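You operate a simulated robot arm through the tools that you are given. There is no shell and no other tool. Be economical: measure what you need, move in short steps, check, and stop when the job is done.

The job below is to be done with a simulated robot arm. You get a single attempt, and the scene is never put back.

## Task
Set the red posts at about 20 cm and 80 cm, then load the ruler with 300 g.
Fine: press ZERO with the pan empty after the posts are set; the grey 100 g weight and the black 200 g weight next to it go on the pan. Leave the other two black weights.

It is judged by the outcome, as a careful person would: the job done as asked, and still so three seconds after it is handed in. It fails if anything else is knocked over, pushed out of place, dropped, spilled or broken.

## Robot
A 6-joint arm with a two-finger parallel gripper on a trunk, on a base that drives. Base frame: it is fixed to the floor where the robot stands at the start and does not move with it; the origin is under the middle of the robot, x ahead of it, y to its left, z up; the surface under the hand at the start is at about z = 0.8. Readings come in m, rad, newtons and seconds.
With the tool pointing down near the work surface it reaches from about 0.48 to 0.88 m from the robot's upright axis, wherever it stands. Its first joint turns from -2.007 to 2.007 rad. Places, roughly: far red post [0.5, -0.9, 0.9]; load pan [0.4, -0.5, 0.8]; near red post [0.5, -0.1, 0.9]; sag panel [0.5, -0.3, 0.8]; yellow button [0.4, -0.6, 0.8]. Payload 4.2 kg.
The tool frame sits at the grasp point between the pads (the TCP): z along the fingers, y along the line on which they close. The tips reach 0.023 m beyond it. Largest opening 0.094 m; finger width 0.038, thickness 0.01; the body of the gripper, 0.054 by 0.096 m, starts 0.039 m behind the TCP.
Orientation is told as [roll, pitch, yaw] about the base's x, y, z axes, in that order, counted from this pose: with the fingers straight down and closing along the base's y, the tool's x points along the base's -x, its y along +y and its z along -z.

## Interface
- The arm moves only by the tool servo_tool. Its argument "steps" is one flat list of numbers, 7 for each row, row after row: the finger opening in m, from 0 to 0.094, then the shift along the base's x, y, z in m, then the turn, a rotation vector about the base's x, y, z in rad. In form: [gripper, x, y, z, wx, wy, wz, gripper, x, y, z, wx, wy, wz, ...]. A call has 1 to 10 rows; each row shifts and turns the commanded pose from where the row before left it. Each row takes 0.2 s and may step no farther than 0.05 m and 0.15 rad from the row before; otherwise, or with a gripper value out of range, the whole call is refused. Where a pose cannot be reached the arm comes as near as it can. A force on the tool above 80 N (or 10 N above the force at the start of the call, whichever is more), or a blocked arm, ends the call early, and 0.2 s more pass. The fingers move at their own pace (about 0.108 m/s each) and stop on an object; they squeeze with about 42 N. The grip force told is the motor's: it shows also when the fingers shut on nothing. Time passes only in rows, and 0.2 s behind the last, so rows that do not move let the fingers close. It gives the time, the measured TCP pose, the force on the tool (base axes), the opening and the grip force at its end, in the units of the frame above (readings bear some noise), with the torque about the TCP (base axes, N m) and any sound that the robot's microphone picked up.
- Cameras (640 x 400 px; columns grow to the right, rows downward): "scene" is now at [0.21, 0.124, 1.238]; the picture's right is [-0.77, -0.64, 0.00], its down [-0.25, 0.30, -0.92] and it looks along [0.59, -0.71, -0.39] (base axes); focal length 292 px, centre (320, 200). "wrist" rides on the gripper at [0.086, 0.016, -0.074] in the tool frame; the picture's right is [-0.18, 0.98, 0.00], its down [-0.58, -0.11, -0.81] and it looks along [-0.79, -0.15, 0.59] (tool axes); focal length 243 px, centre (320, 200). There is no depth. A picture from a camera that has moved, and an enlarged one, comes with that camera's place and axes in the base frame and with its lens.
- capture(camera): a new picture of that camera. It takes no simulated time.
- slide_trunk(by): slides the trunk up (or, below 0, down) by that many m; the arm and the scene camera ride with it, the base frame stays. It gives what a move gives, with no picture.
- drive_base(legs): drives the robot by 1 to 6 legs, each [ahead, turn to the left] in m and rad, along the robot's own axes; the way and the turn of a leg run together, so that a leg with both is an arc; at most 1.5 m and 3.142 rad a leg. The arm and the cameras ride along, it lands a little off, and it stops where it bumps. It gives what a move gives.
- pan_tilt(pan, tilt): turns the head with the scene camera to pan (to the left, within 1.396 rad either way) and tilt (down, from -0.506 to 1.204), counted from straight ahead of the robot. It gives what a move gives.
- inspect(camera, box): a new picture of the part [left, top, right, bottom] of that camera's present view, enlarged. It takes no simulated time.
- finish_job(): hands the job in; it is judged then, once.

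Work in short steps. Places have to be worked out from the pictures, the camera data and where the tool is seen: move nearer, look again, correct. Check each grasp and each placing, and mend what went wrong. You have 120 turns and 82 pictures in all, those below and enlarged ones among them. Open the gripper and draw the arm clear of the work before you hand the job in, unless the task says otherwise; then end with one line.

The tools are called after ">>>" as a command line: name --argument value ..., lists and objects as JSON in quotes. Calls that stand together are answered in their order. servo_tool: Moves the arm, as the interface text tells. Its arguments: {"type":"object","properties":{"steps":{"type":"array","items":{"type":"number"}}},"required":["steps"]} The other tools are called the same way: slide_trunk (by) slides the trunk up or down; drive_base (legs) drives the base; pan_tilt (pan, tilt) turns the head that bears the scene camera; capture (camera) takes a picture; inspect (camera, box) takes an enlarged picture of a part of a camera's view; finish_job () hands the job in.

At the start:

```text
time_s: 0.0
ee_pos: [0.4332, -0.4201, 1.1256]
orientation: [0.0, -0.002, 0.001]
wrist_force: [0.1, -0.5, 0.9]
ft_torque: [0.01, 0.01, 0.02]
width: 0.094
grip_force: 0.0
trunk travel left (down, up): [-0.575, 0.415]
robot x, y, heading: [0.0035, -0.0003, -0.003]
head pan, tilt: [-0.881, 0.398]
```

scene: 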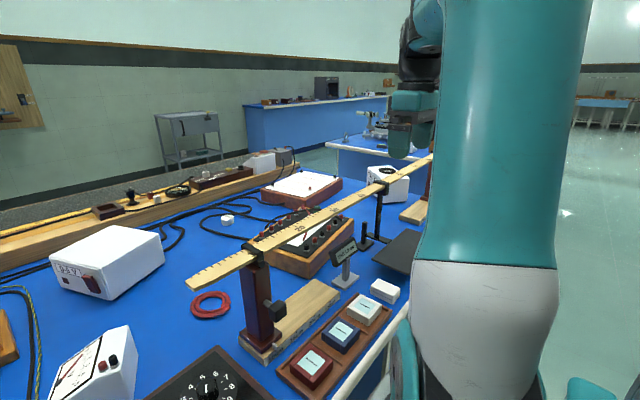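
wrist: 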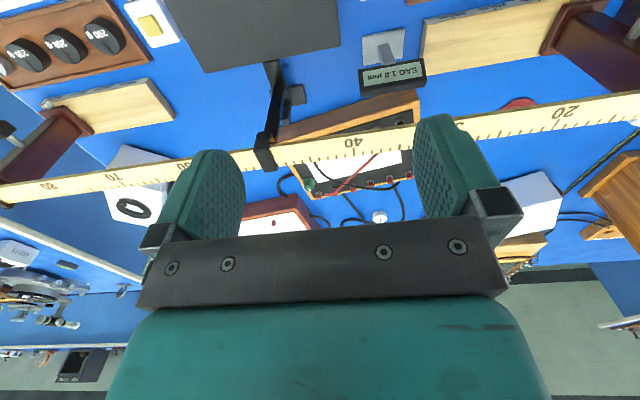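

The pictures show a metre ruler on two dark-red posts with a load pan hung near the middle. I look closer at both views first.

>>> inspect --camera "wrist" --box '[0, 0, 320, 200]'

>>> inspect --camera "wrist" --box '[320, 0, 640, 200]'

>>> inspect --camera "scene" --box '[180, 150, 440, 400]'

```text
2.00 times, centred on (160, 100) of wrist
camera zoom: at [0.3459, -0.4057, 1.1993], right [0.18, 0.98, 0.0], down [0.58, -0.11, 0.81], along [0.79, -0.15, -0.59], focal length 485 px, centre (640, 400)
```

zoom: 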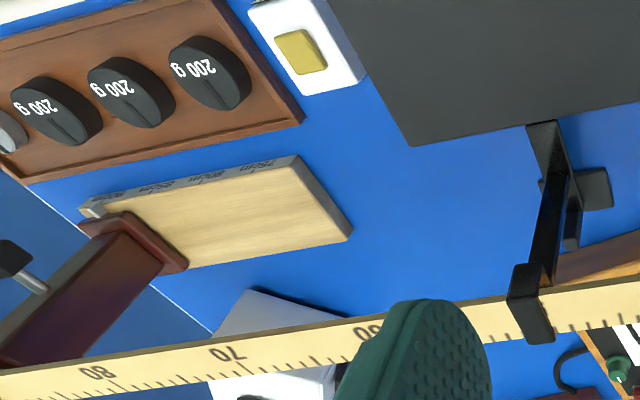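

```text
2.00 times, centred on (480, 100) of wrist
camera zoom: at [0.3459, -0.4057, 1.1993], right [0.18, 0.98, 0.0], down [0.58, -0.11, 0.81], along [0.79, -0.15, -0.59], focal length 485 px, centre (0, 400)
```

zoom: 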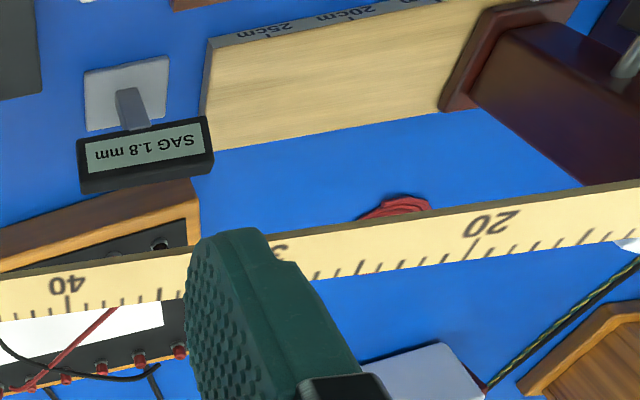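

```text
1.60 times, centred on (310, 275) of scene
camera zoom: at [0.21, 0.124, 1.238], right [-0.77, -0.64, 0.0], down [-0.25, 0.3, -0.92], along [0.59, -0.71, -0.39], focal length 467 px, centre (336, 80)
```

zoom: 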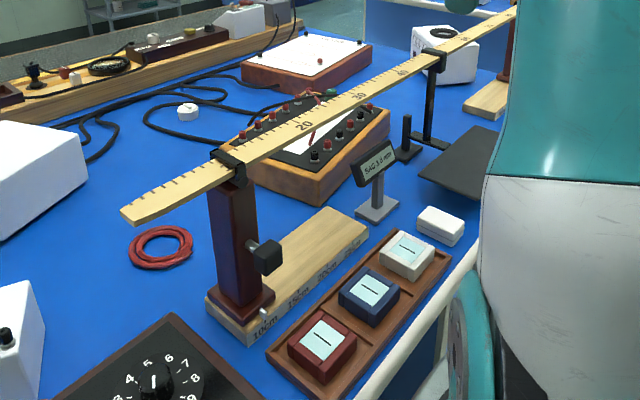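

Working out the ruler: its top is at z≈1.0, x≈0.53, and its mark c cm lies at y≈-0.006-c/100, so the posts must go from y≈-0.106 to -0.206 and from about -0.906 to -0.806. I look closer at the near post and the weight tray.

>>> inspect --camera "scene" --box '[220, 220, 340, 380]'

>>> inspect --camera "wrist" --box '[0, 0, 180, 110]'

```text
2.50 times, centred on (280, 300) of scene
camera zoom: at [0.21, 0.124, 1.238], right [-0.77, -0.64, 0.0], down [-0.25, 0.3, -0.92], along [0.59, -0.71, -0.39], focal length 730 px, centre (420, -50)
```

zoom: 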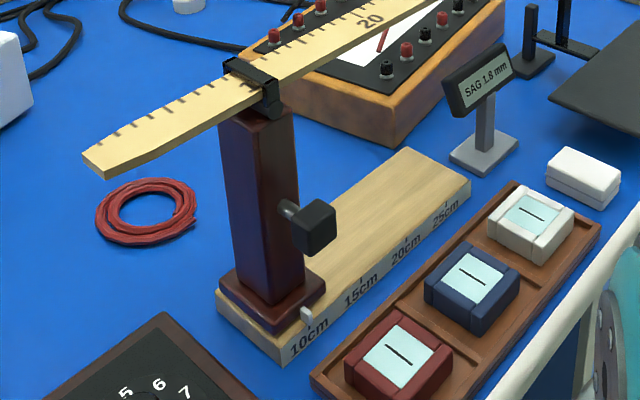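

```text
3.56 times, centred on (90, 55) of wrist
camera zoom: at [0.3459, -0.4057, 1.1993], right [0.18, 0.98, 0.0], down [0.58, -0.11, 0.81], along [0.79, -0.15, -0.59], focal length 863 px, centre (1138, 716)
```

zoom: 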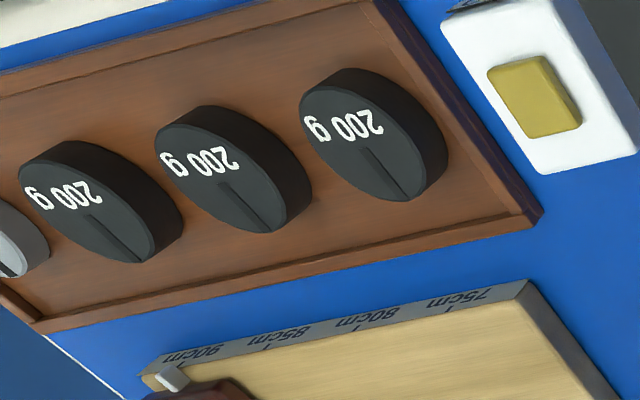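

The pointer on each post foot reads against a cm scale, and each post has a square knob toward the robot that can serve as a handle. I move the base to about (-0.1, -0.5), so that both posts, the weights, the pan and the button are in reach.

>>> drive_base --legs '[[-0.1, 0], [0, -1.571], [0.5, 0], [0, 1.571]]'

>>> pan_tilt --pan 0.0 --tilt 0.6

>>> capture --camera "scene"

```text
time_s: 11.3
ee_pos: [0.3448, -0.9239, 1.1256]
orientation: [0.0, 0.001, 0.006]
wrist_force: [-0.6, 0.6, 0.4]
ft_torque: [0.03, 0.0, 0.03]
width: 0.0939
grip_force: 0.0
trunk travel left (down, up): [-0.575, 0.415]
robot x, y, heading: [-0.0885, -0.5075, 0.004]
head pan, tilt: [-0.881, 0.398]
```

```text
time_s: 12.5
ee_pos: [0.3452, -0.9232, 1.125]
orientation: [0.0, -0.001, 0.005]
wrist_force: [0.0, 0.1, -0.9]
ft_torque: [-0.01, -0.01, 0.02]
width: 0.0938
grip_force: 0.0
trunk travel left (down, up): [-0.575, 0.415]
robot x, y, heading: [-0.0876, -0.5029, 0.004]
head pan, tilt: [0.0, 0.6]
```

```text
74 pictures are left
camera scene: at [0.1493, -0.3092, 1.2196], right [0.01, -1.0, 0.0], down [-0.56, 0.0, -0.83], along [0.83, 0.0, -0.56], focal length 292 px, centre (320, 200)
```

scene: 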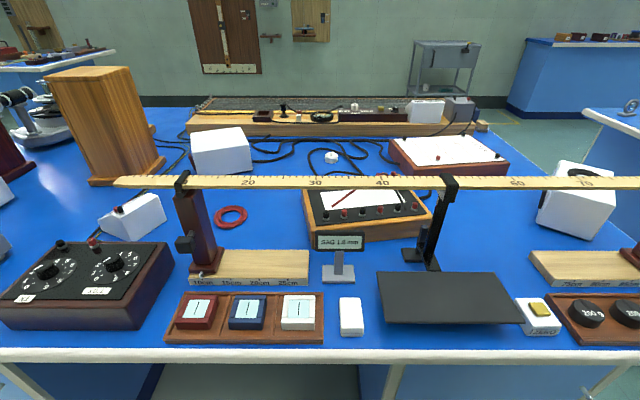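

From here the knob of the near post is at about (0.482, -0.100, 0.911). I carry the arm over to the near post along the front side.

>>> servo_tool --steps '[0.094, 0, 0.05, 0, 0, 0, 0, 0.094, 0, 0.05, 0, 0, 0, 0, 0.094, 0, 0.05, 0, 0, 0, 0, 0.094, 0, 0.05, 0, 0, 0, 0, 0.094, 0, 0.05, 0, 0, 0, 0, 0.094, 0, 0.05, 0, 0, 0, 0, 0.094, 0, 0.05, 0, 0, 0, 0, 0.094, 0, 0.05, 0, 0, 0, 0, 0.094, 0, 0.05, 0, 0, 0, 0, 0.094, 0, 0.05, 0, 0, 0, 0]'

>>> servo_tool --steps '[0.094, 0, 0.05, 0, 0, 0, 0, 0.094, 0, 0.05, 0, 0, 0, 0, 0.094, 0, 0.05, 0, 0, 0, 0, 0.094, 0, 0.05, 0, 0, 0, 0, 0.094, 0, 0.05, 0, 0, 0, 0, 0.094, 0, 0.05, 0, 0, 0, 0, 0.094, 0, 0.023, 0, 0, -0.13, 0, 0.094, 0, 0, 0, 0, -0.13, 0, 0.094, 0, 0, 0, 0, -0.13, 0, 0.094, 0, 0, 0, 0, -0.11, 0]'

>>> capture --camera "scene"

>>> capture --camera "wrist"

```text
time_s: 14.7
ee_pos: [0.3785, -0.4342, 1.1221]
orientation: [0.001, -0.001, 0.006]
wrist_force: [-0.8, -0.3, 1.0]
ft_torque: [0.02, -0.02, 0.03]
width: 0.0939
grip_force: 0.1
out of reach, approached as far as the arm can: row 5, 6
trunk travel left (down, up): [-0.575, 0.415]
robot x, y, heading: [-0.0894, -0.5014, 0.004]
head pan, tilt: [0.0, 0.6]
```

```text
time_s: 16.9
ee_pos: [0.3759, -0.1151, 1.1247]
orientation: [-0.008, -0.416, 0.008]
wrist_force: [0.1, 0.0, -0.1]
ft_torque: [0.01, -0.01, -0.02]
width: 0.0939
grip_force: 0.1
out of reach, approached as far as the arm can: row 7
trunk travel left (down, up): [-0.575, 0.415]
robot x, y, heading: [-0.0944, -0.5033, 0.007]
head pan, tilt: [0.0, 0.6]
```

```text
73 pictures are left
camera scene: at [0.1494, -0.3091, 1.2196], right [0.01, -1.0, 0.0], down [-0.56, 0.0, -0.83], along [0.83, 0.0, -0.56], focal length 292 px, centre (320, 200)
```

scene: 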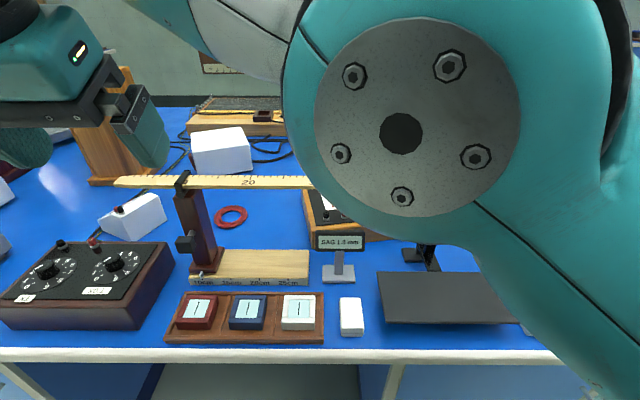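

```text
72 pictures are left
camera wrist: at [0.2658, -0.1005, 1.1573], right [0.16, 0.98, 0.07], down [0.21, -0.1, 0.97], along [0.96, -0.14, -0.22], focal length 243 px, centre (320, 200)
```

wrist: 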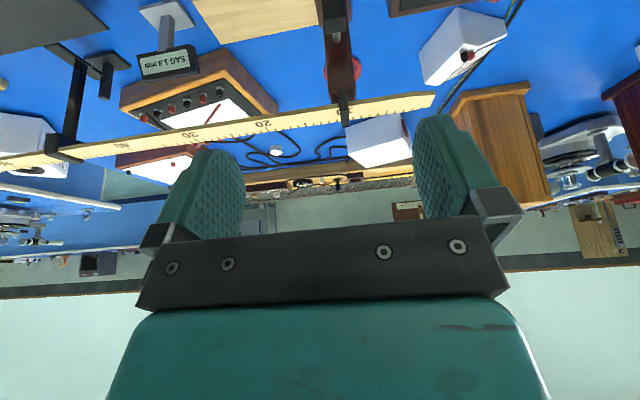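

Tool is tilted to approach the knob from the front. I move to about 6 cm short of the knob along the tool axis and check.

>>> servo_tool --steps '[0.07, 0.016, 0.015, -0.04, 0, 0, 0, 0.07, 0.015, 0, -0.04, 0, 0, 0, 0.07, 0.015, 0, -0.04, 0, 0, 0, 0.07, 0.022, 0, -0.034, 0, 0, 0]'

>>> inspect --camera "scene" --box '[90, 140, 330, 290]'

>>> capture --camera "wrist"

```text
time_s: 17.9
ee_pos: [0.4465, -0.0808, 0.9866]
orientation: [-0.006, -0.416, 0.008]
wrist_force: [0.2, 0.5, 0.1]
ft_torque: [0.01, 0.03, -0.01]
width: 0.0699
grip_force: 0.0
out of reach, approached as far as the arm can: row 2, 3, 4
trunk travel left (down, up): [-0.575, 0.415]
robot x, y, heading: [-0.0922, -0.5038, 0.006]
head pan, tilt: [0.0, 0.6]
```

```text
2.67 times, centred on (210, 215) of scene
camera zoom: at [0.1493, -0.309, 1.2197], right [0.01, -1.0, 0.0], down [-0.56, 0.0, -0.83], along [0.83, 0.0, -0.56], focal length 778 px, centre (613, 160)
```

zoom: 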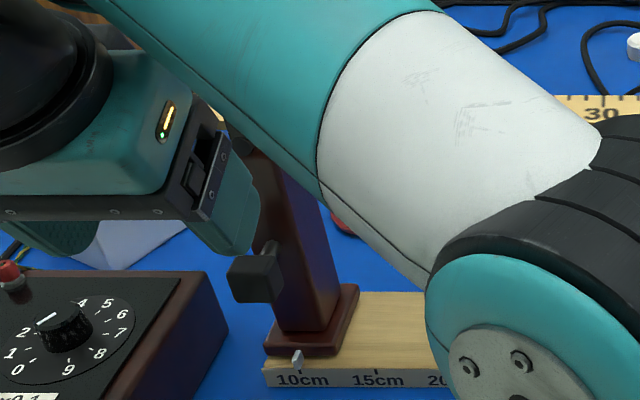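

```text
70 pictures are left
camera wrist: at [0.3365, -0.0659, 1.0198], right [0.16, 0.98, 0.07], down [0.21, -0.1, 0.97], along [0.96, -0.14, -0.22], focal length 243 px, centre (320, 200)
```

wrist: 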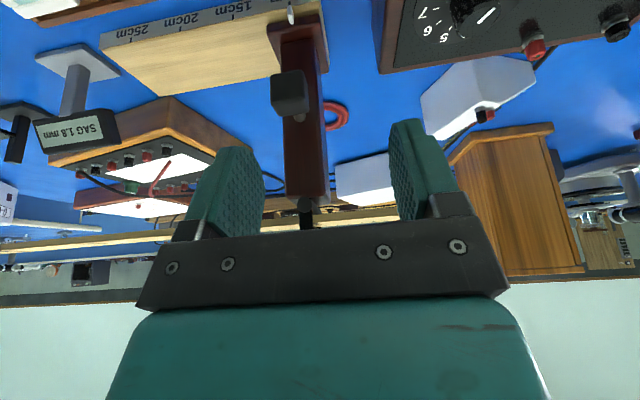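

The knob sits at y≈-0.101, z≈0.91 by the wrist view too. I shift y by -0.02 and come down a little to see how the arm follows.

>>> servo_tool --steps '[0.07, 0, -0.02, 0, 0, 0, 0, 0.07, 0.01, 0, -0.02, 0, 0, 0]'

```text
time_s: 18.5
ee_pos: [0.4593, -0.0881, 0.9817]
orientation: [-0.016, -0.405, 0.009]
wrist_force: [1.0, -0.1, -1.1]
ft_torque: [-0.01, 0.01, 0.01]
width: 0.0699
grip_force: 0.0
out of reach, approached as far as the arm can: row 1, 2
trunk travel left (down, up): [-0.575, 0.415]
robot x, y, heading: [-0.0906, -0.507, 0.002]
head pan, tilt: [0.0, 0.6]
```

The arm is limited here because the tilt is oblique to its reach direction, so I will face the post squarely. I lift away, then drive to about (-0.13, -0.1).

>>> servo_tool --steps '[0.07, -0.015, 0, 0.05, 0, 0, 0, 0.07, -0.015, 0, 0.05, 0, 0, 0, 0.07, 0, -0.03, 0.04, 0, 0.14, 0, 0.07, 0, -0.05, 0, 0, 0.14, 0, 0.07, 0, -0.05, 0, 0, 0.12, 0, 0.07, 0, -0.05, 0, 0, 0, 0, 0.07, 0, -0.05, 0, 0, 0, 0, 0.07, 0, -0.05, 0, 0, 0, 0, 0.07, 0, -0.05, 0, 0, 0, 0, 0.07, 0, -0.05, 0, 0, 0, 0]'

>>> drive_base --legs '[[-0.05, 0], [0, 1.571], [0.4, 0], [0, -1.571]]'

>>> capture --camera "scene"

```text
refused: row 1 steps farther than a row can; nothing moved
```

```text
time_s: 29.1
ee_pos: [0.4047, 0.3183, 0.9819]
orientation: [-0.017, -0.405, 0.018]
wrist_force: [-0.4, 0.1, -0.6]
ft_torque: [0.01, 0.0, -0.01]
width: 0.07
grip_force: 0.1
trunk travel left (down, up): [-0.575, 0.415]
robot x, y, heading: [-0.1418, -0.1059, 0.015]
head pan, tilt: [0.0, 0.6]
```

```text
69 pictures are left
camera scene: at [0.0975, 0.0942, 1.2196], right [0.01, -1.0, 0.0], down [-0.56, -0.01, -0.83], along [0.82, 0.01, -0.56], focal length 292 px, centre (320, 200)
```

scene: 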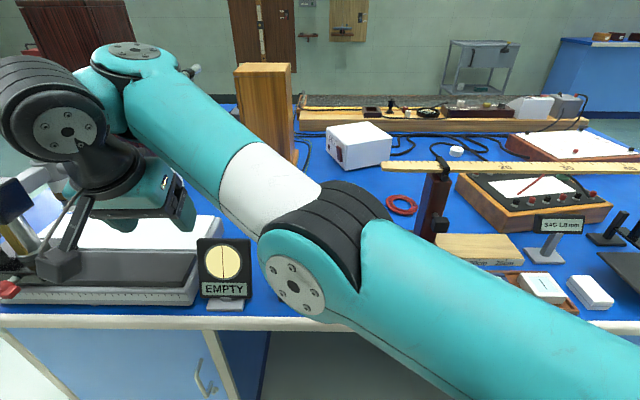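

The lift was refused (the step was slightly too long) and the base drove anyway. No bump shows in the readings, but the gripper now hovers over other equipment, so I raise it straight up first.

>>> servo_tool --steps '[0.07, 0, 0, 0.045, 0, 0, 0, 0.07, 0, 0, 0.045, 0, 0, 0, 0.07, 0, 0, 0.045, 0, 0, 0, 0.07, 0, 0, 0.03, 0, 0, 0]'

>>> capture --camera "scene"

>>> capture --camera "wrist"

```text
time_s: 30.1
ee_pos: [0.3956, 0.297, 1.1348]
orientation: [-0.005, -0.401, 0.018]
wrist_force: [0.5, 0.4, 0.4]
ft_torque: [-0.01, 0.0, 0.03]
width: 0.0702
grip_force: 0.0
out of reach, approached as far as the arm can: row 2, 3, 4
trunk travel left (down, up): [-0.575, 0.415]
robot x, y, heading: [-0.1391, -0.1047, 0.016]
head pan, tilt: [0.0, 0.6]
```

```text
68 pictures are left
camera scene: at [0.0975, 0.0943, 1.2195], right [0.01, -1.0, 0.0], down [-0.56, -0.01, -0.83], along [0.82, 0.01, -0.56], focal length 292 px, centre (320, 200)
```

scene: 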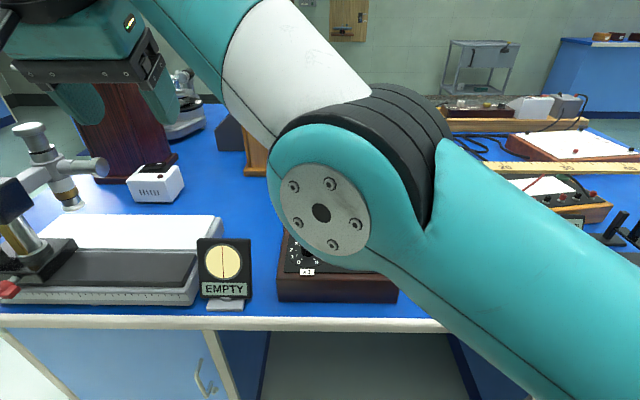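

```text
67 pictures are left
camera wrist: at [0.2865, 0.3099, 1.1699], right [0.15, 0.99, 0.07], down [0.22, -0.1, 0.97], along [0.96, -0.14, -0.23], focal length 243 px, centre (320, 200)
```

wrist: 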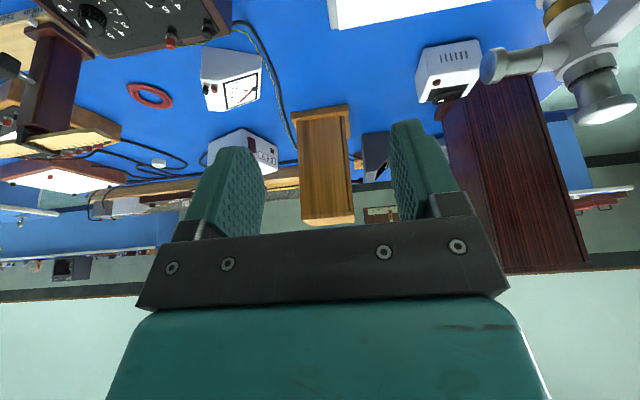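

Nothing looks disturbed. I now move the gripper to y≈-0.1 in front of the post, still high.

>>> servo_tool --steps '[0.07, 0, -0.048, 0, 0, 0, 0, 0.07, 0, -0.048, 0, 0, 0, 0, 0.07, 0, -0.048, 0, 0, 0, 0, 0.07, 0, -0.048, 0, 0, 0, 0, 0.07, 0, -0.048, 0, 0, 0, 0, 0.07, 0, -0.048, 0, 0, 0, 0, 0.07, 0, -0.048, 0, 0, 0, 0, 0.07, 0, -0.048, 0, 0, 0, 0]'

>>> capture --camera "wrist"

>>> capture --camera "scene"

```text
time_s: 31.9
ee_pos: [0.45, -0.0045, 1.2692]
orientation: [-0.019, -0.402, 0.017]
wrist_force: [-0.4, 0.5, -0.5]
ft_torque: [-0.05, 0.02, -0.01]
width: 0.07
grip_force: 0.1
out of reach, approached as far as the arm can: row 2, 3, 4, 5, 6, 7, 8
trunk travel left (down, up): [-0.575, 0.415]
robot x, y, heading: [-0.1423, -0.1032, 0.016]
head pan, tilt: [0.0, 0.6]
```

```text
66 pictures are left
camera wrist: at [0.3407, 0.0109, 1.3035], right [0.16, 0.99, 0.06], down [0.22, -0.09, 0.97], along [0.96, -0.14, -0.23], focal length 243 px, centre (320, 200)
```

wrist: 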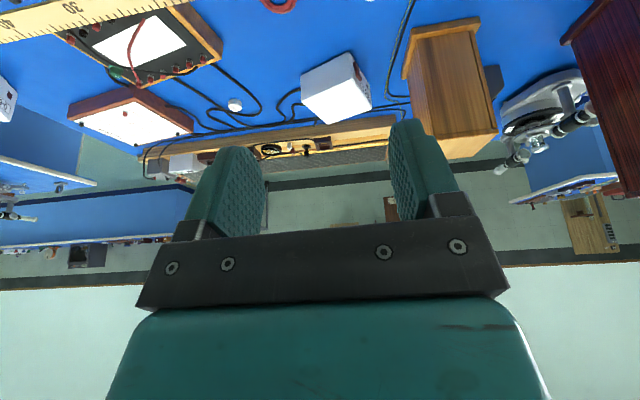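

```text
65 pictures are left
camera scene: at [0.0976, 0.0946, 1.2195], right [0.01, -1.0, 0.0], down [-0.57, -0.01, -0.82], along [0.82, 0.01, -0.57], focal length 292 px, centre (320, 200)
```

scene: 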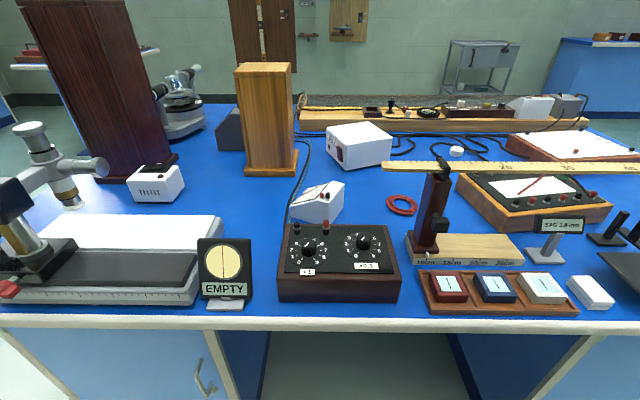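

The arm was pushed outward and upward: with the tilt its minimum reach grows. I back the base up 0.12 m so the knob is at a comfortable radius.

>>> drive_base --legs '[[-0.12, 0]]'

```text
time_s: 33.1
ee_pos: [0.3322, -0.0059, 1.2688]
orientation: [-0.016, -0.403, 0.017]
wrist_force: [-0.1, -0.8, 0.6]
ft_torque: [-0.02, 0.03, -0.02]
width: 0.07
grip_force: 0.1
trunk travel left (down, up): [-0.575, 0.415]
robot x, y, heading: [-0.253, -0.1084, 0.011]
head pan, tilt: [0.0, 0.6]
```

Now I move out to x≈0.42 and then down toward the pre-grasp point, in small rows.

>>> servo_tool --steps '[0.07, 0.04, -0.025, 0, 0, 0, 0, 0.07, 0.04, -0.025, 0, 0, 0, 0, 0.07, 0.008, -0.025, -0.04, 0, 0, 0, 0.07, 0, -0.02, -0.04, 0, 0, 0, 0.07, 0, 0, -0.045, 0, 0, 0, 0.07, 0, 0, -0.045, 0, 0, 0, 0.07, 0, 0, -0.045, 0, 0, 0]'

>>> capture --camera "wrist"

>>> capture --camera "scene"

```text
time_s: 34.7
ee_pos: [0.5157, -0.0723, 1.164]
orientation: [-0.017, -0.402, 0.017]
wrist_force: [-0.6, -0.6, 0.4]
ft_torque: [0.01, -0.06, 0.0]
width: 0.0701
grip_force: 0.0
out of reach, approached as far as the arm can: row 3, 4, 5, 6, 7
trunk travel left (down, up): [-0.575, 0.415]
robot x, y, heading: [-0.2554, -0.1008, 0.01]
head pan, tilt: [0.0, 0.6]
```

```text
64 pictures are left
camera wrist: at [0.406, -0.0584, 1.1995], right [0.16, 0.99, 0.06], down [0.22, -0.09, 0.97], along [0.96, -0.14, -0.23], focal length 243 px, centre (320, 200)
```

wrist: 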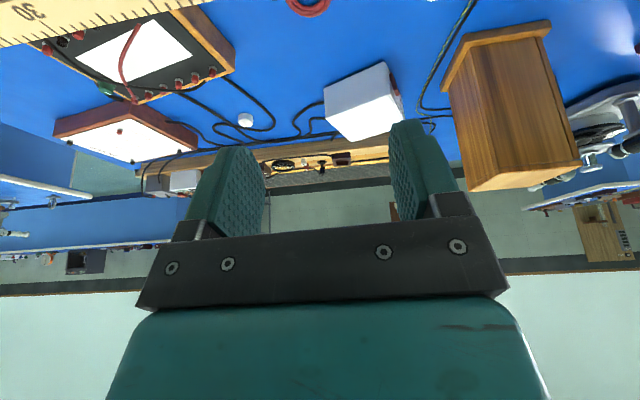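

```text
63 pictures are left
camera scene: at [-0.0208, 0.0925, 1.2198], right [0.01, -1.0, 0.0], down [-0.56, -0.01, -0.83], along [0.83, 0.01, -0.56], focal length 292 px, centre (320, 200)
```

scene: 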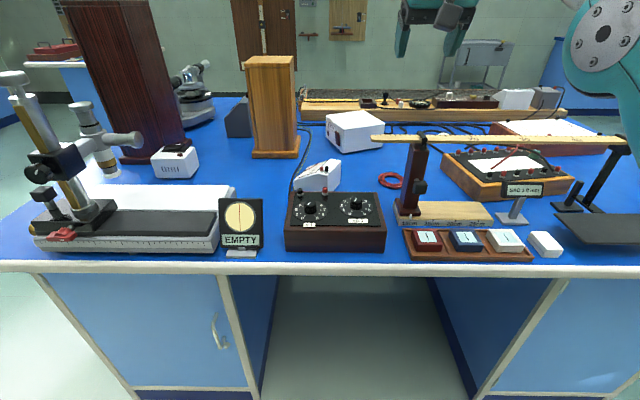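

The limit appears when going lower with the tilt, so lowering the trunk should help. First I undo the tilt and retreat over the free table in front of the ruler.

>>> servo_tool --steps '[0.07, 0, 0, 0.02, 0, 0.14, 0, 0.07, 0, 0, 0, 0, 0.14, 0, 0.07, -0.02, 0, 0, 0, 0.12, 0, 0.07, -0.04, 0, 0, 0, 0, 0, 0.07, -0.035, 0, 0, 0, 0, 0, 0.07, 0, 0, 0, 0, 0, 0]'

```text
time_s: 36.1
ee_pos: [0.4239, -0.0726, 1.1837]
orientation: [-0.028, -0.065, 0.014]
wrist_force: [-0.6, -0.6, 0.3]
ft_torque: [-0.02, 0.0, -0.02]
width: 0.0697
grip_force: 0.1
out of reach, approached as far as the arm can: row 1, 2
trunk travel left (down, up): [-0.575, 0.415]
robot x, y, heading: [-0.2566, -0.1046, 0.013]
head pan, tilt: [0.0, 0.6]
```

Commands seem to start from the reached pose. I back off 4 cm in x and lower the trunk 0.2 m; the gripper stays in front of the ruler.

>>> servo_tool --steps '[0.07, -0.04, 0, 0, 0, 0.065, 0, 0.07, 0, -0.028, 0, 0.028, 0, 0]'

>>> slide_trunk --by -0.15

>>> capture --camera "scene"

```text
time_s: 36.7
ee_pos: [0.3823, -0.1012, 1.1835]
orientation: [0.001, 0.001, 0.015]
wrist_force: [0.0, 0.3, 0.8]
ft_torque: [0.0, 0.01, -0.01]
width: 0.0698
grip_force: 0.1
trunk travel left (down, up): [-0.575, 0.415]
robot x, y, heading: [-0.256, -0.1064, 0.018]
head pan, tilt: [0.0, 0.6]
```

```text
time_s: 38.5
ee_pos: [0.3824, -0.1016, 1.0348]
orientation: [-0.001, -0.003, 0.013]
wrist_force: [0.8, -0.4, 0.2]
ft_torque: [0.01, -0.02, 0.04]
width: 0.0702
grip_force: 0.1
trunk travel left (down, up): [-0.425, 0.565]
robot x, y, heading: [-0.2607, -0.1049, 0.012]
head pan, tilt: [0.0, 0.6]
```

```text
62 pictures are left
camera scene: at [-0.0203, 0.0926, 1.0696], right [0.01, -1.0, 0.0], down [-0.56, -0.01, -0.83], along [0.82, 0.01, -0.56], focal length 292 px, centre (320, 200)
```

scene: 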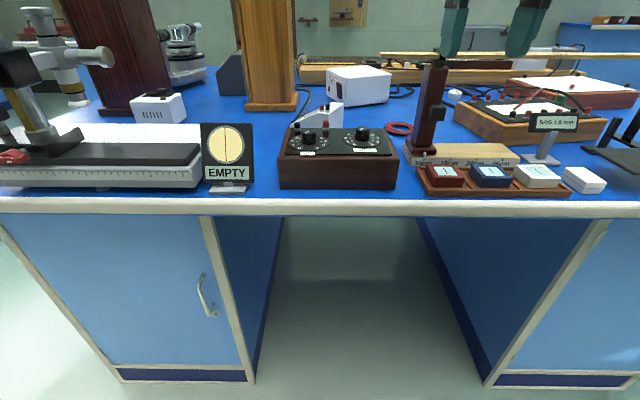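

Now I tilt the tool again by -0.4 in place to see whether it is reachable here.

>>> servo_tool --steps '[0.07, 0, 0, 0, 0, -0.13, 0, 0.07, 0, 0, 0, 0, -0.13, 0, 0.07, 0.02, 0, 0, 0, -0.13, 0, 0.07, 0.02, 0, -0.02, 0, 0, 0]'

>>> capture --camera "wrist"

```text
time_s: 39.5
ee_pos: [0.4221, -0.1, 1.0133]
orientation: [-0.004, -0.393, 0.017]
wrist_force: [-0.3, -0.8, -0.1]
ft_torque: [0.01, 0.0, 0.01]
width: 0.07
grip_force: 0.1
trunk travel left (down, up): [-0.425, 0.565]
robot x, y, heading: [-0.2593, -0.1057, 0.019]
head pan, tilt: [0.0, 0.6]
```

```text
61 pictures are left
camera wrist: at [0.3137, -0.0868, 1.0499], right [0.16, 0.99, 0.07], down [0.23, -0.1, 0.97], along [0.96, -0.14, -0.24], focal length 243 px, centre (320, 200)
```

wrist: 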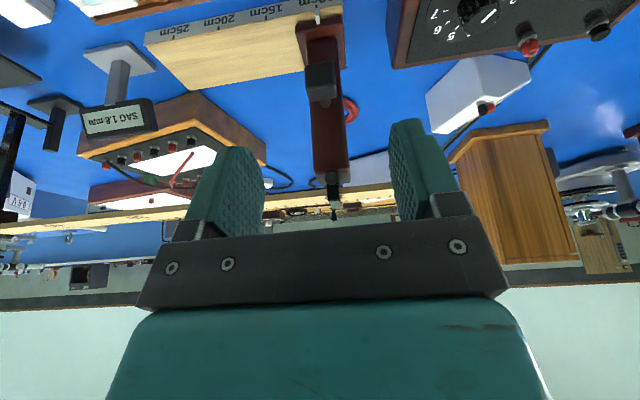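

The tilt is now reachable. The knob computes to about (0.478, -0.104, 0.911); I advance along the tool axis onto it with the fingers open.

>>> servo_tool --steps '[0.07, 0.016, -0.002, -0.035, 0, 0, 0, 0.07, 0.016, -0.001, -0.035, 0, 0, 0, 0.07, 0.014, 0, -0.03, 0, 0, 0]'

>>> capture --camera "wrist"

>>> inspect --camera "scene" --box '[360, 20, 540, 200]'

```text
time_s: 40.3
ee_pos: [0.4696, -0.1048, 0.915]
orientation: [-0.006, -0.393, 0.017]
wrist_force: [0.6, 0.6, -0.4]
ft_torque: [-0.03, -0.03, 0.01]
width: 0.0703
grip_force: 0.1
trunk travel left (down, up): [-0.425, 0.565]
robot x, y, heading: [-0.2594, -0.1038, 0.013]
head pan, tilt: [0.0, 0.6]
```

```text
60 pictures are left
camera wrist: at [0.3603, -0.0916, 0.9494], right [0.16, 0.99, 0.07], down [0.23, -0.1, 0.97], along [0.96, -0.14, -0.24], focal length 243 px, centre (320, 200)
```

wrist: 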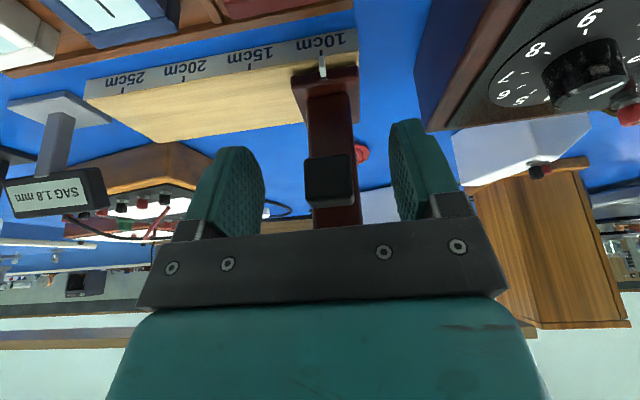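

```text
2.22 times, centred on (450, 110) of scene
camera zoom: at [-0.0205, 0.0926, 1.0697], right [0.01, -1.0, 0.0], down [-0.56, -0.01, -0.83], along [0.83, 0.01, -0.56], focal length 649 px, centre (31, 400)
```

zoom: 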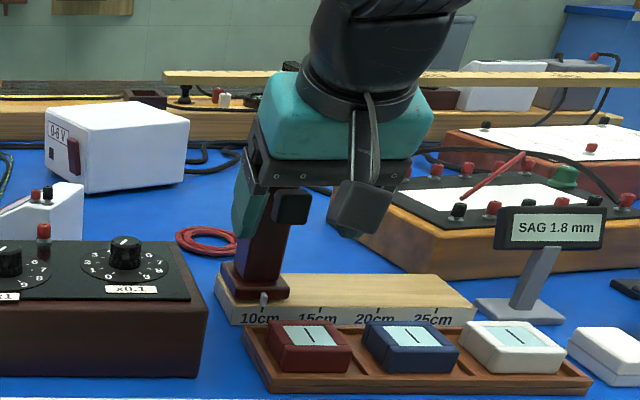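

The knob lies centred between the pads. I close on it gently.

>>> servo_tool --steps '[0.045, 0, 0, 0, 0, 0, 0, 0.02, 0, 0, 0, 0, 0, 0, 0.02, 0, 0, 0, 0, 0, 0, 0.02, 0, 0, 0, 0, 0, 0]'

>>> capture --camera "wrist"

```text
time_s: 41.3
ee_pos: [0.4689, -0.104, 0.9127]
orientation: [-0.006, -0.39, 0.014]
wrist_force: [0.4, -0.1, -2.4]
ft_torque: [0.6, -0.22, -0.86]
width: 0.0239
grip_force: 45.3
trunk travel left (down, up): [-0.425, 0.565]
robot x, y, heading: [-0.2569, -0.1032, 0.013]
head pan, tilt: [0.0, 0.6]
```

```text
58 pictures are left
camera wrist: at [0.3605, -0.0917, 0.9493], right [0.16, 0.98, 0.07], down [0.23, -0.1, 0.97], along [0.96, -0.14, -0.24], focal length 243 px, centre (320, 200)
```

wrist: 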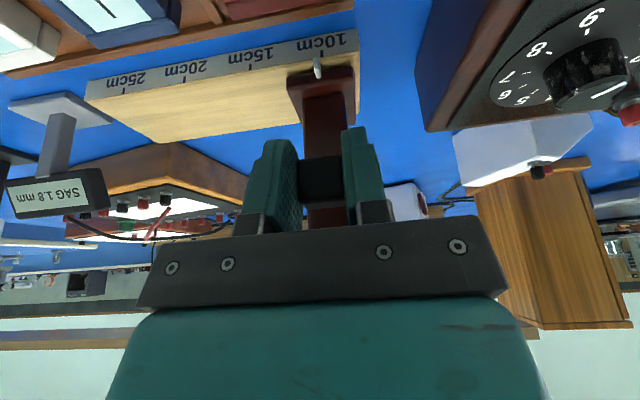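

Knob is held (24 mm). I drag it 2 cm toward -y in small steps and watch the force and pointer.

>>> servo_tool --steps '[0.02, 0, -0.005, 0, 0, 0, 0, 0.02, 0, -0.005, 0, 0, 0, 0, 0.02, 0, -0.005, 0, 0, 0, 0, 0.02, 0, -0.005, 0, 0, 0, 0]'

>>> capture --camera "wrist"

```text
time_s: 42.3
ee_pos: [0.4684, -0.1251, 0.9119]
orientation: [-0.005, -0.391, 0.016]
wrist_force: [8.0, 0.3, -7.5]
ft_torque: [0.34, -0.93, -0.62]
width: 0.0239
grip_force: 45.0
trunk travel left (down, up): [-0.425, 0.565]
robot x, y, heading: [-0.2529, -0.1072, 0.014]
head pan, tilt: [0.0, 0.6]
```

```text
57 pictures are left
camera wrist: at [0.3604, -0.1112, 0.9493], right [0.16, 0.99, 0.06], down [0.23, -0.1, 0.97], along [0.96, -0.14, -0.24], focal length 243 px, centre (320, 200)
```

wrist: 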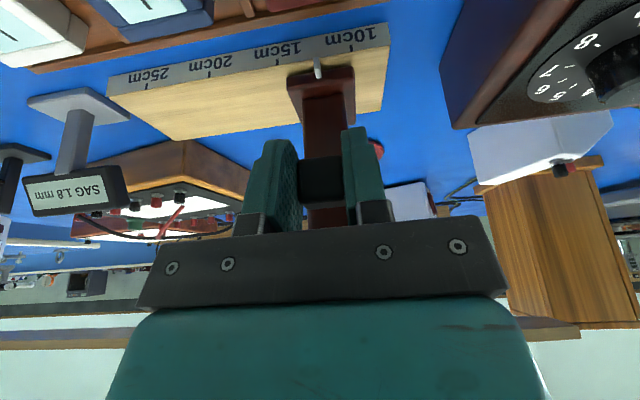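

The post slides along freely with the pointer. I drag another 7 cm.

>>> servo_tool --steps '[0.02, 0, -0.01, 0, 0, 0, 0, 0.02, 0, -0.01, 0, 0, 0, 0, 0.02, 0, -0.01, 0, 0, 0, 0, 0.02, 0, -0.01, 0, 0, 0, 0, 0.02, 0, -0.01, 0, 0, 0, 0, 0.02, 0, -0.01, 0, 0, 0, 0, 0.02, 0, -0.01, 0, 0, 0, 0]'

>>> inspect --camera "wrist" --box '[100, 0, 500, 200]'

>>> inspect --camera "scene" --box '[360, 20, 640, 200]'

```text
time_s: 43.9
ee_pos: [0.4688, -0.1946, 0.9122]
orientation: [-0.006, -0.391, 0.015]
wrist_force: [23.3, -1.1, -7.8]
ft_torque: [0.43, 0.05, -0.76]
width: 0.0241
grip_force: 45.0
trunk travel left (down, up): [-0.425, 0.565]
robot x, y, heading: [-0.255, -0.1048, 0.013]
head pan, tilt: [0.0, 0.6]
```

```text
1.60 times, centred on (300, 100) of wrist
camera zoom: at [0.3603, -0.1812, 0.9492], right [0.16, 0.99, 0.07], down [0.23, -0.1, 0.97], along [0.96, -0.14, -0.24], focal length 388 px, centre (352, 360)
```

zoom: 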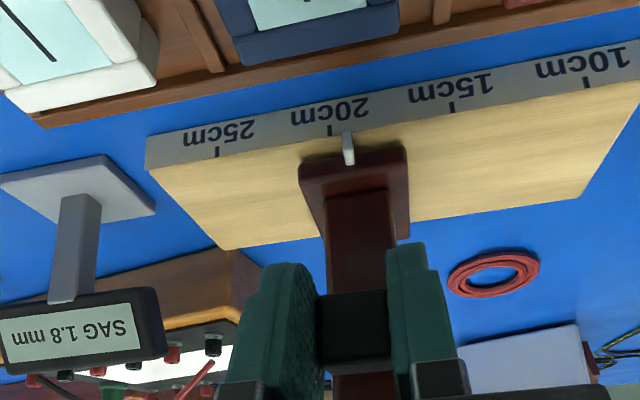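

```text
2.22 times, centred on (500, 110) of scene
camera zoom: at [-0.0193, 0.0925, 1.0693], right [0.01, -1.0, 0.0], down [-0.57, -0.01, -0.82], along [0.82, 0.01, -0.57], focal length 649 px, centre (-80, 400)
```

zoom: 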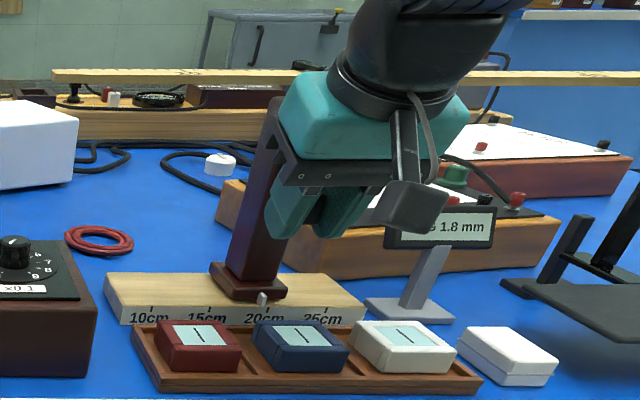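

The pointer reads about 19.2–19.4 cm. I move 7 mm more and check, then release.

>>> servo_tool --steps '[0.02, -0.001, -0.004, 0, 0, 0, 0, 0.02, -0.001, -0.004, 0, 0, 0, 0, 0.02, 0, 0, 0, 0, 0, 0]'

>>> inspect --camera "wrist" --box '[200, 0, 400, 120]'

>>> inspect --camera "scene" --box '[400, 120, 540, 200]'

```text
time_s: 44.7
ee_pos: [0.4693, -0.2012, 0.9126]
orientation: [-0.005, -0.397, 0.016]
wrist_force: [44.9, 1.3, -4.4]
ft_torque: [0.7, 0.43, -0.75]
width: 0.0242
grip_force: 44.5
trunk travel left (down, up): [-0.425, 0.565]
robot x, y, heading: [-0.2584, -0.1063, 0.014]
head pan, tilt: [0.0, 0.6]
```

```text
3.20 times, centred on (300, 60) of wrist
camera zoom: at [0.3599, -0.1877, 0.9488], right [0.16, 0.99, 0.07], down [0.23, -0.1, 0.97], along [0.96, -0.14, -0.24], focal length 776 px, centre (384, 648)
```

zoom: 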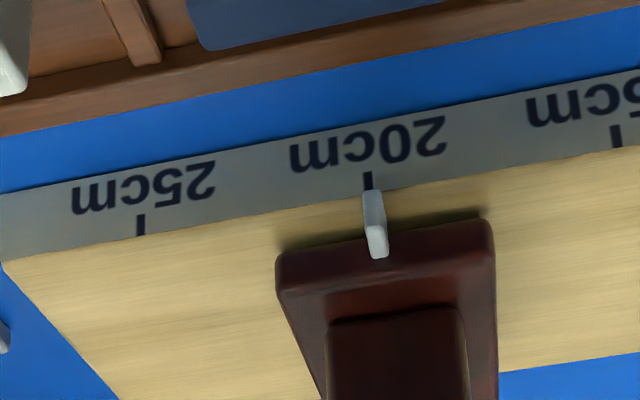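

```text
4.57 times, centred on (470, 160) of scene
camera zoom: at [-0.0186, 0.0926, 1.0692], right [0.01, -1.0, 0.0], down [-0.57, -0.01, -0.82], along [0.82, 0.01, -0.57], focal length 1334 px, centre (-366, 383)
```

zoom: 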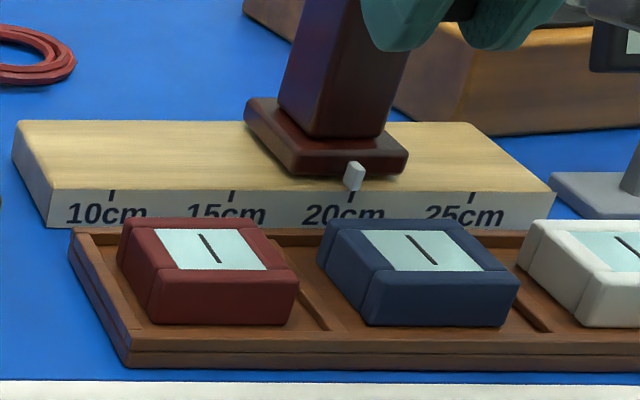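

The pointer stands on the 20 cm tick. I open the fingers and back off along the tool axis.

>>> servo_tool --steps '[0.05, 0, 0, 0, 0, 0, 0, 0.07, 0, 0, 0, 0, 0, 0, 0.07, -0.016, 0, 0.035, 0, 0, 0, 0.07, -0.016, 0, 0.035, 0, 0, 0, 0.07, -0.016, 0, 0.035, 0, 0, 0, 0.07, -0.03, 0, 0.035, 0, 0, 0, 0.07, -0.01, 0, 0.03, 0, 0, 0]'

>>> capture --camera "wrist"

```text
time_s: 46.3
ee_pos: [0.3769, -0.2025, 1.0832]
orientation: [-0.006, -0.39, 0.016]
wrist_force: [0.2, 0.4, -0.5]
ft_torque: [-0.02, 0.0, 0.01]
width: 0.07
grip_force: 0.1
trunk travel left (down, up): [-0.425, 0.565]
robot x, y, heading: [-0.256, -0.1073, 0.015]
head pan, tilt: [0.0, 0.6]
```

```text
52 pictures are left
camera wrist: at [0.2678, -0.1883, 1.1196], right [0.16, 0.99, 0.07], down [0.23, -0.1, 0.97], along [0.96, -0.14, -0.24], focal length 243 px, centre (320, 200)
```

wrist: 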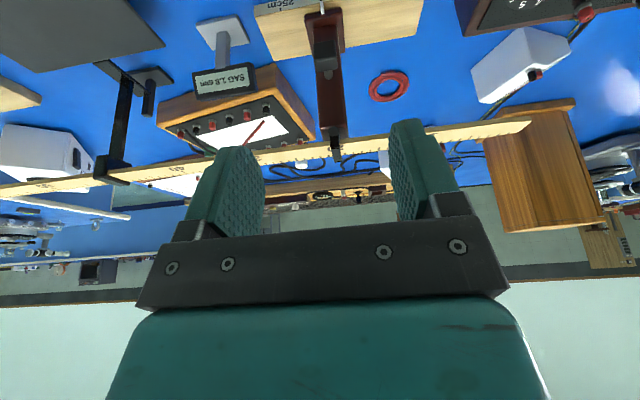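

Near post is set. Now I drive along the bench to stand in front of the far post.

>>> drive_base --legs '[[0, -1.585], [0.75, 0], [0, 1.571]]'

>>> capture --camera "scene"

>>> capture --camera "wrist"

```text
time_s: 58.1
ee_pos: [0.3607, -0.9533, 1.0826]
orientation: [-0.006, -0.392, 0.003]
wrist_force: [-0.2, -1.0, -0.9]
ft_torque: [0.05, -0.04, 0.03]
width: 0.0701
grip_force: 0.0
trunk travel left (down, up): [-0.425, 0.565]
robot x, y, heading: [-0.2728, -0.8488, 0.0]
head pan, tilt: [0.0, 0.6]
```

```text
51 pictures are left
camera scene: at [-0.034, -0.6541, 1.0696], right [0.0, -1.0, 0.0], down [-0.56, 0.0, -0.83], along [0.83, 0.0, -0.56], focal length 292 px, centre (320, 200)
```

scene: 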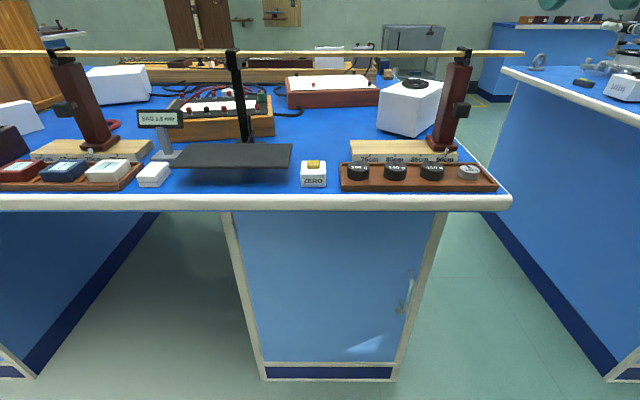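

```text
50 pictures are left
camera wrist: at [0.2512, -0.9381, 1.1194], right [0.17, 0.98, 0.07], down [0.23, -0.1, 0.97], along [0.96, -0.15, -0.24], focal length 243 px, centre (320, 200)
```

wrist: 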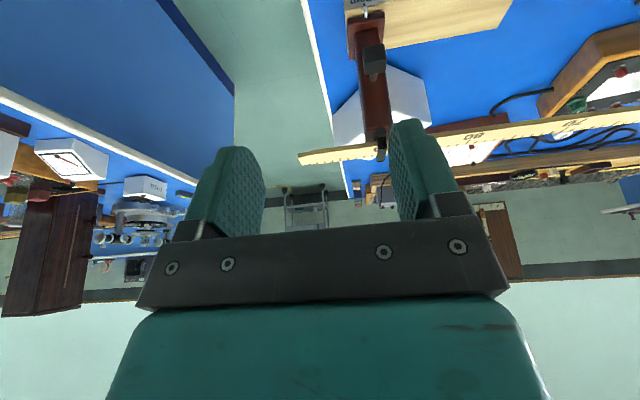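

The far knob works out to (0.478, -0.905, 0.911), the mirror of the near one. I go to the pre-grasp point.

>>> servo_tool --steps '[0.07, 0.02, 0.04, 0, 0, 0, 0, 0.07, 0.02, 0.009, -0.03, 0, 0, 0, 0.07, 0.012, 0, -0.035, 0, 0, 0, 0.07, 0.009, 0, -0.005, 0, 0, 0]'

>>> capture --camera "wrist"

```text
time_s: 59.1
ee_pos: [0.4197, -0.9066, 1.0137]
orientation: [-0.005, -0.392, 0.004]
wrist_force: [-0.6, -0.1, -0.4]
ft_torque: [-0.04, 0.02, 0.0]
width: 0.0698
grip_force: 0.1
trunk travel left (down, up): [-0.425, 0.565]
robot x, y, heading: [-0.2716, -0.8521, 0.001]
head pan, tilt: [0.0, 0.6]
```

```text
49 pictures are left
camera wrist: at [0.3117, -0.8909, 1.0493], right [0.17, 0.98, 0.07], down [0.23, -0.1, 0.97], along [0.96, -0.15, -0.24], focal length 243 px, centre (320, 200)
```

wrist: 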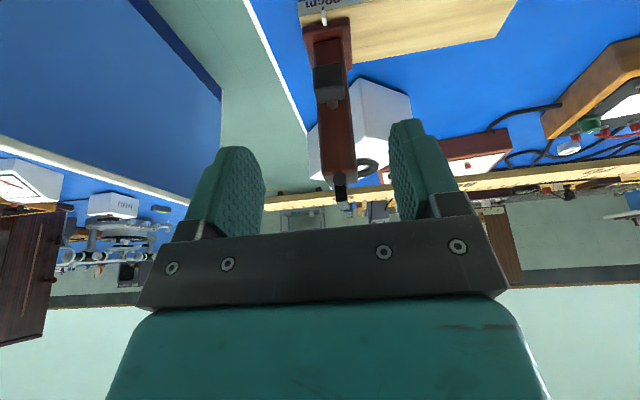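

Aligned like before with the near knob; I advance onto the knob.

>>> servo_tool --steps '[0.07, 0.017, 0.001, -0.035, 0, 0, 0, 0.07, 0.017, 0, -0.035, 0, 0, 0, 0.07, 0.016, 0, -0.03, 0, 0, 0, 0.07, 0, 0, 0, 0, 0, 0]'

>>> capture --camera "wrist"

```text
time_s: 60.1
ee_pos: [0.4725, -0.9038, 0.9144]
orientation: [-0.005, -0.39, 0.003]
wrist_force: [0.1, -0.5, -0.6]
ft_torque: [0.01, -0.02, 0.03]
width: 0.0702
grip_force: 0.0
trunk travel left (down, up): [-0.425, 0.565]
robot x, y, heading: [-0.2711, -0.8502, 0.003]
head pan, tilt: [0.0, 0.6]
```

```text
48 pictures are left
camera wrist: at [0.3632, -0.8895, 0.9486], right [0.17, 0.98, 0.07], down [0.23, -0.1, 0.97], along [0.96, -0.15, -0.24], focal length 243 px, centre (320, 200)
```

wrist: 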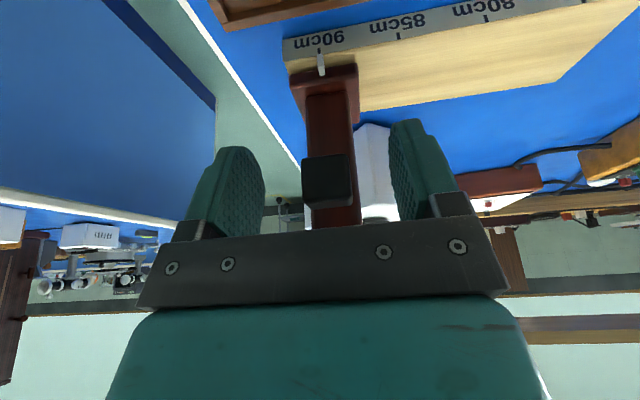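

Same picture as at the near knob. I close on it, then drag 3 cm toward +y.

>>> servo_tool --steps '[0.045, 0, 0, 0, 0, 0, 0, 0.02, 0, 0, 0, 0, 0, 0, 0.02, 0, 0, 0, 0, 0, 0, 0.02, 0, 0, 0, 0, 0, 0, 0.02, 0, 0.007, 0, 0, 0, 0, 0.02, 0, 0.007, 0, 0, 0, 0, 0.02, 0, 0.008, 0, 0, 0, 0, 0.02, 0, 0.008, 0, 0, 0, 0]'

>>> capture --camera "wrist"

```text
time_s: 61.9
ee_pos: [0.4718, -0.8726, 0.9126]
orientation: [-0.005, -0.388, 0.003]
wrist_force: [7.8, -0.2, -11.4]
ft_torque: [0.83, -1.14, -0.76]
width: 0.024
grip_force: 44.9
trunk travel left (down, up): [-0.425, 0.565]
robot x, y, heading: [-0.2777, -0.8506, 0.005]
head pan, tilt: [0.0, 0.6]
```

```text
47 pictures are left
camera wrist: at [0.3631, -0.8578, 0.9488], right [0.17, 0.98, 0.07], down [0.23, -0.1, 0.97], along [0.96, -0.15, -0.24], focal length 243 px, centre (320, 200)
```

wrist: 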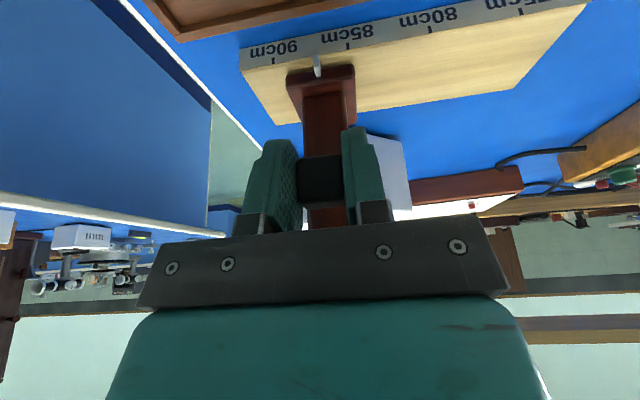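

It slides well and reads about 87 cm. I drag 6.5 cm more.

>>> servo_tool --steps '[0.02, 0, 0.01, 0, 0, 0, 0, 0.02, 0, 0.01, 0, 0, 0, 0, 0.02, 0, 0.01, 0, 0, 0, 0, 0.02, 0, 0.01, 0, 0, 0, 0, 0.02, 0, 0.01, 0, 0, 0, 0, 0.02, 0, 0.01, 0, 0, 0, 0, 0.02, 0, 0.005, 0, 0, 0, 0]'

>>> inspect --camera "wrist" --box '[200, 0, 440, 140]'

```text
time_s: 63.5
ee_pos: [0.471, -0.8081, 0.9122]
orientation: [-0.005, -0.393, 0.004]
wrist_force: [22.6, -1.1, -1.8]
ft_torque: [0.62, 0.24, -0.32]
width: 0.0241
grip_force: 44.7
trunk travel left (down, up): [-0.425, 0.565]
robot x, y, heading: [-0.2734, -0.8494, 0.006]
head pan, tilt: [0.0, 0.6]
```

```text
2.67 times, centred on (320, 70) of wrist
camera zoom: at [0.3629, -0.7926, 0.9487], right [0.17, 0.98, 0.07], down [0.23, -0.1, 0.97], along [0.96, -0.15, -0.24], focal length 647 px, centre (320, 547)
```

zoom: 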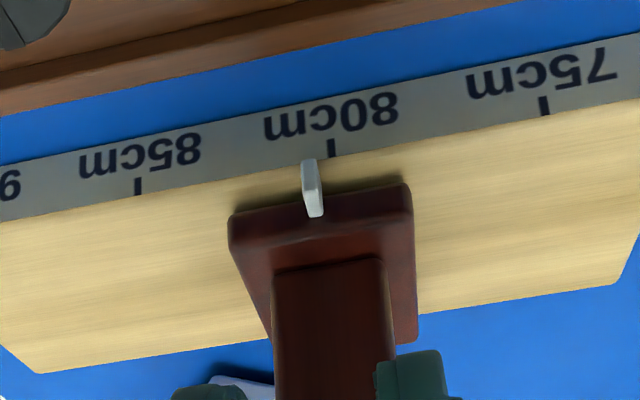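

It is about 5 mm short of the 80 tick; I nudge 5.5 mm more and check.

>>> servo_tool --steps '[0.02, 0, 0.003, 0, 0, 0, 0, 0.02, 0, 0.0025, 0, 0, 0, 0, 0.02, 0, 0, 0, 0, 0, 0]'

>>> inspect --camera "wrist" --box '[200, 0, 440, 140]'

```text
time_s: 64.3
ee_pos: [0.4713, -0.8016, 0.9137]
orientation: [-0.004, -0.39, 0.002]
wrist_force: [18.7, 0.7, -1.3]
ft_torque: [0.88, -0.8, -0.78]
width: 0.0242
grip_force: 45.3
trunk travel left (down, up): [-0.425, 0.565]
robot x, y, heading: [-0.2719, -0.8495, 0.002]
head pan, tilt: [0.0, 0.6]
```

```text
2.67 times, centred on (320, 70) of wrist
camera zoom: at [0.3629, -0.7868, 0.9487], right [0.17, 0.98, 0.07], down [0.23, -0.1, 0.97], along [0.96, -0.15, -0.24], focal length 647 px, centre (320, 547)
```

zoom: 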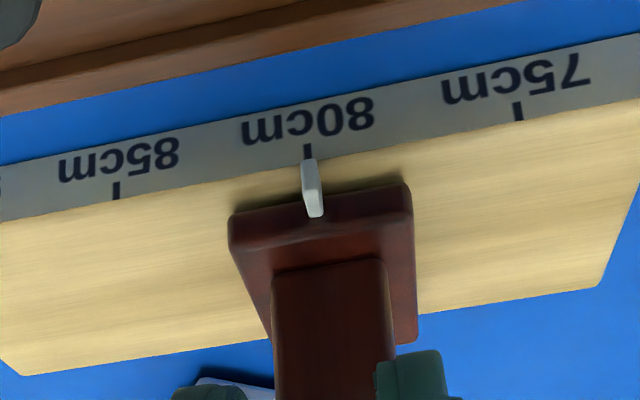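

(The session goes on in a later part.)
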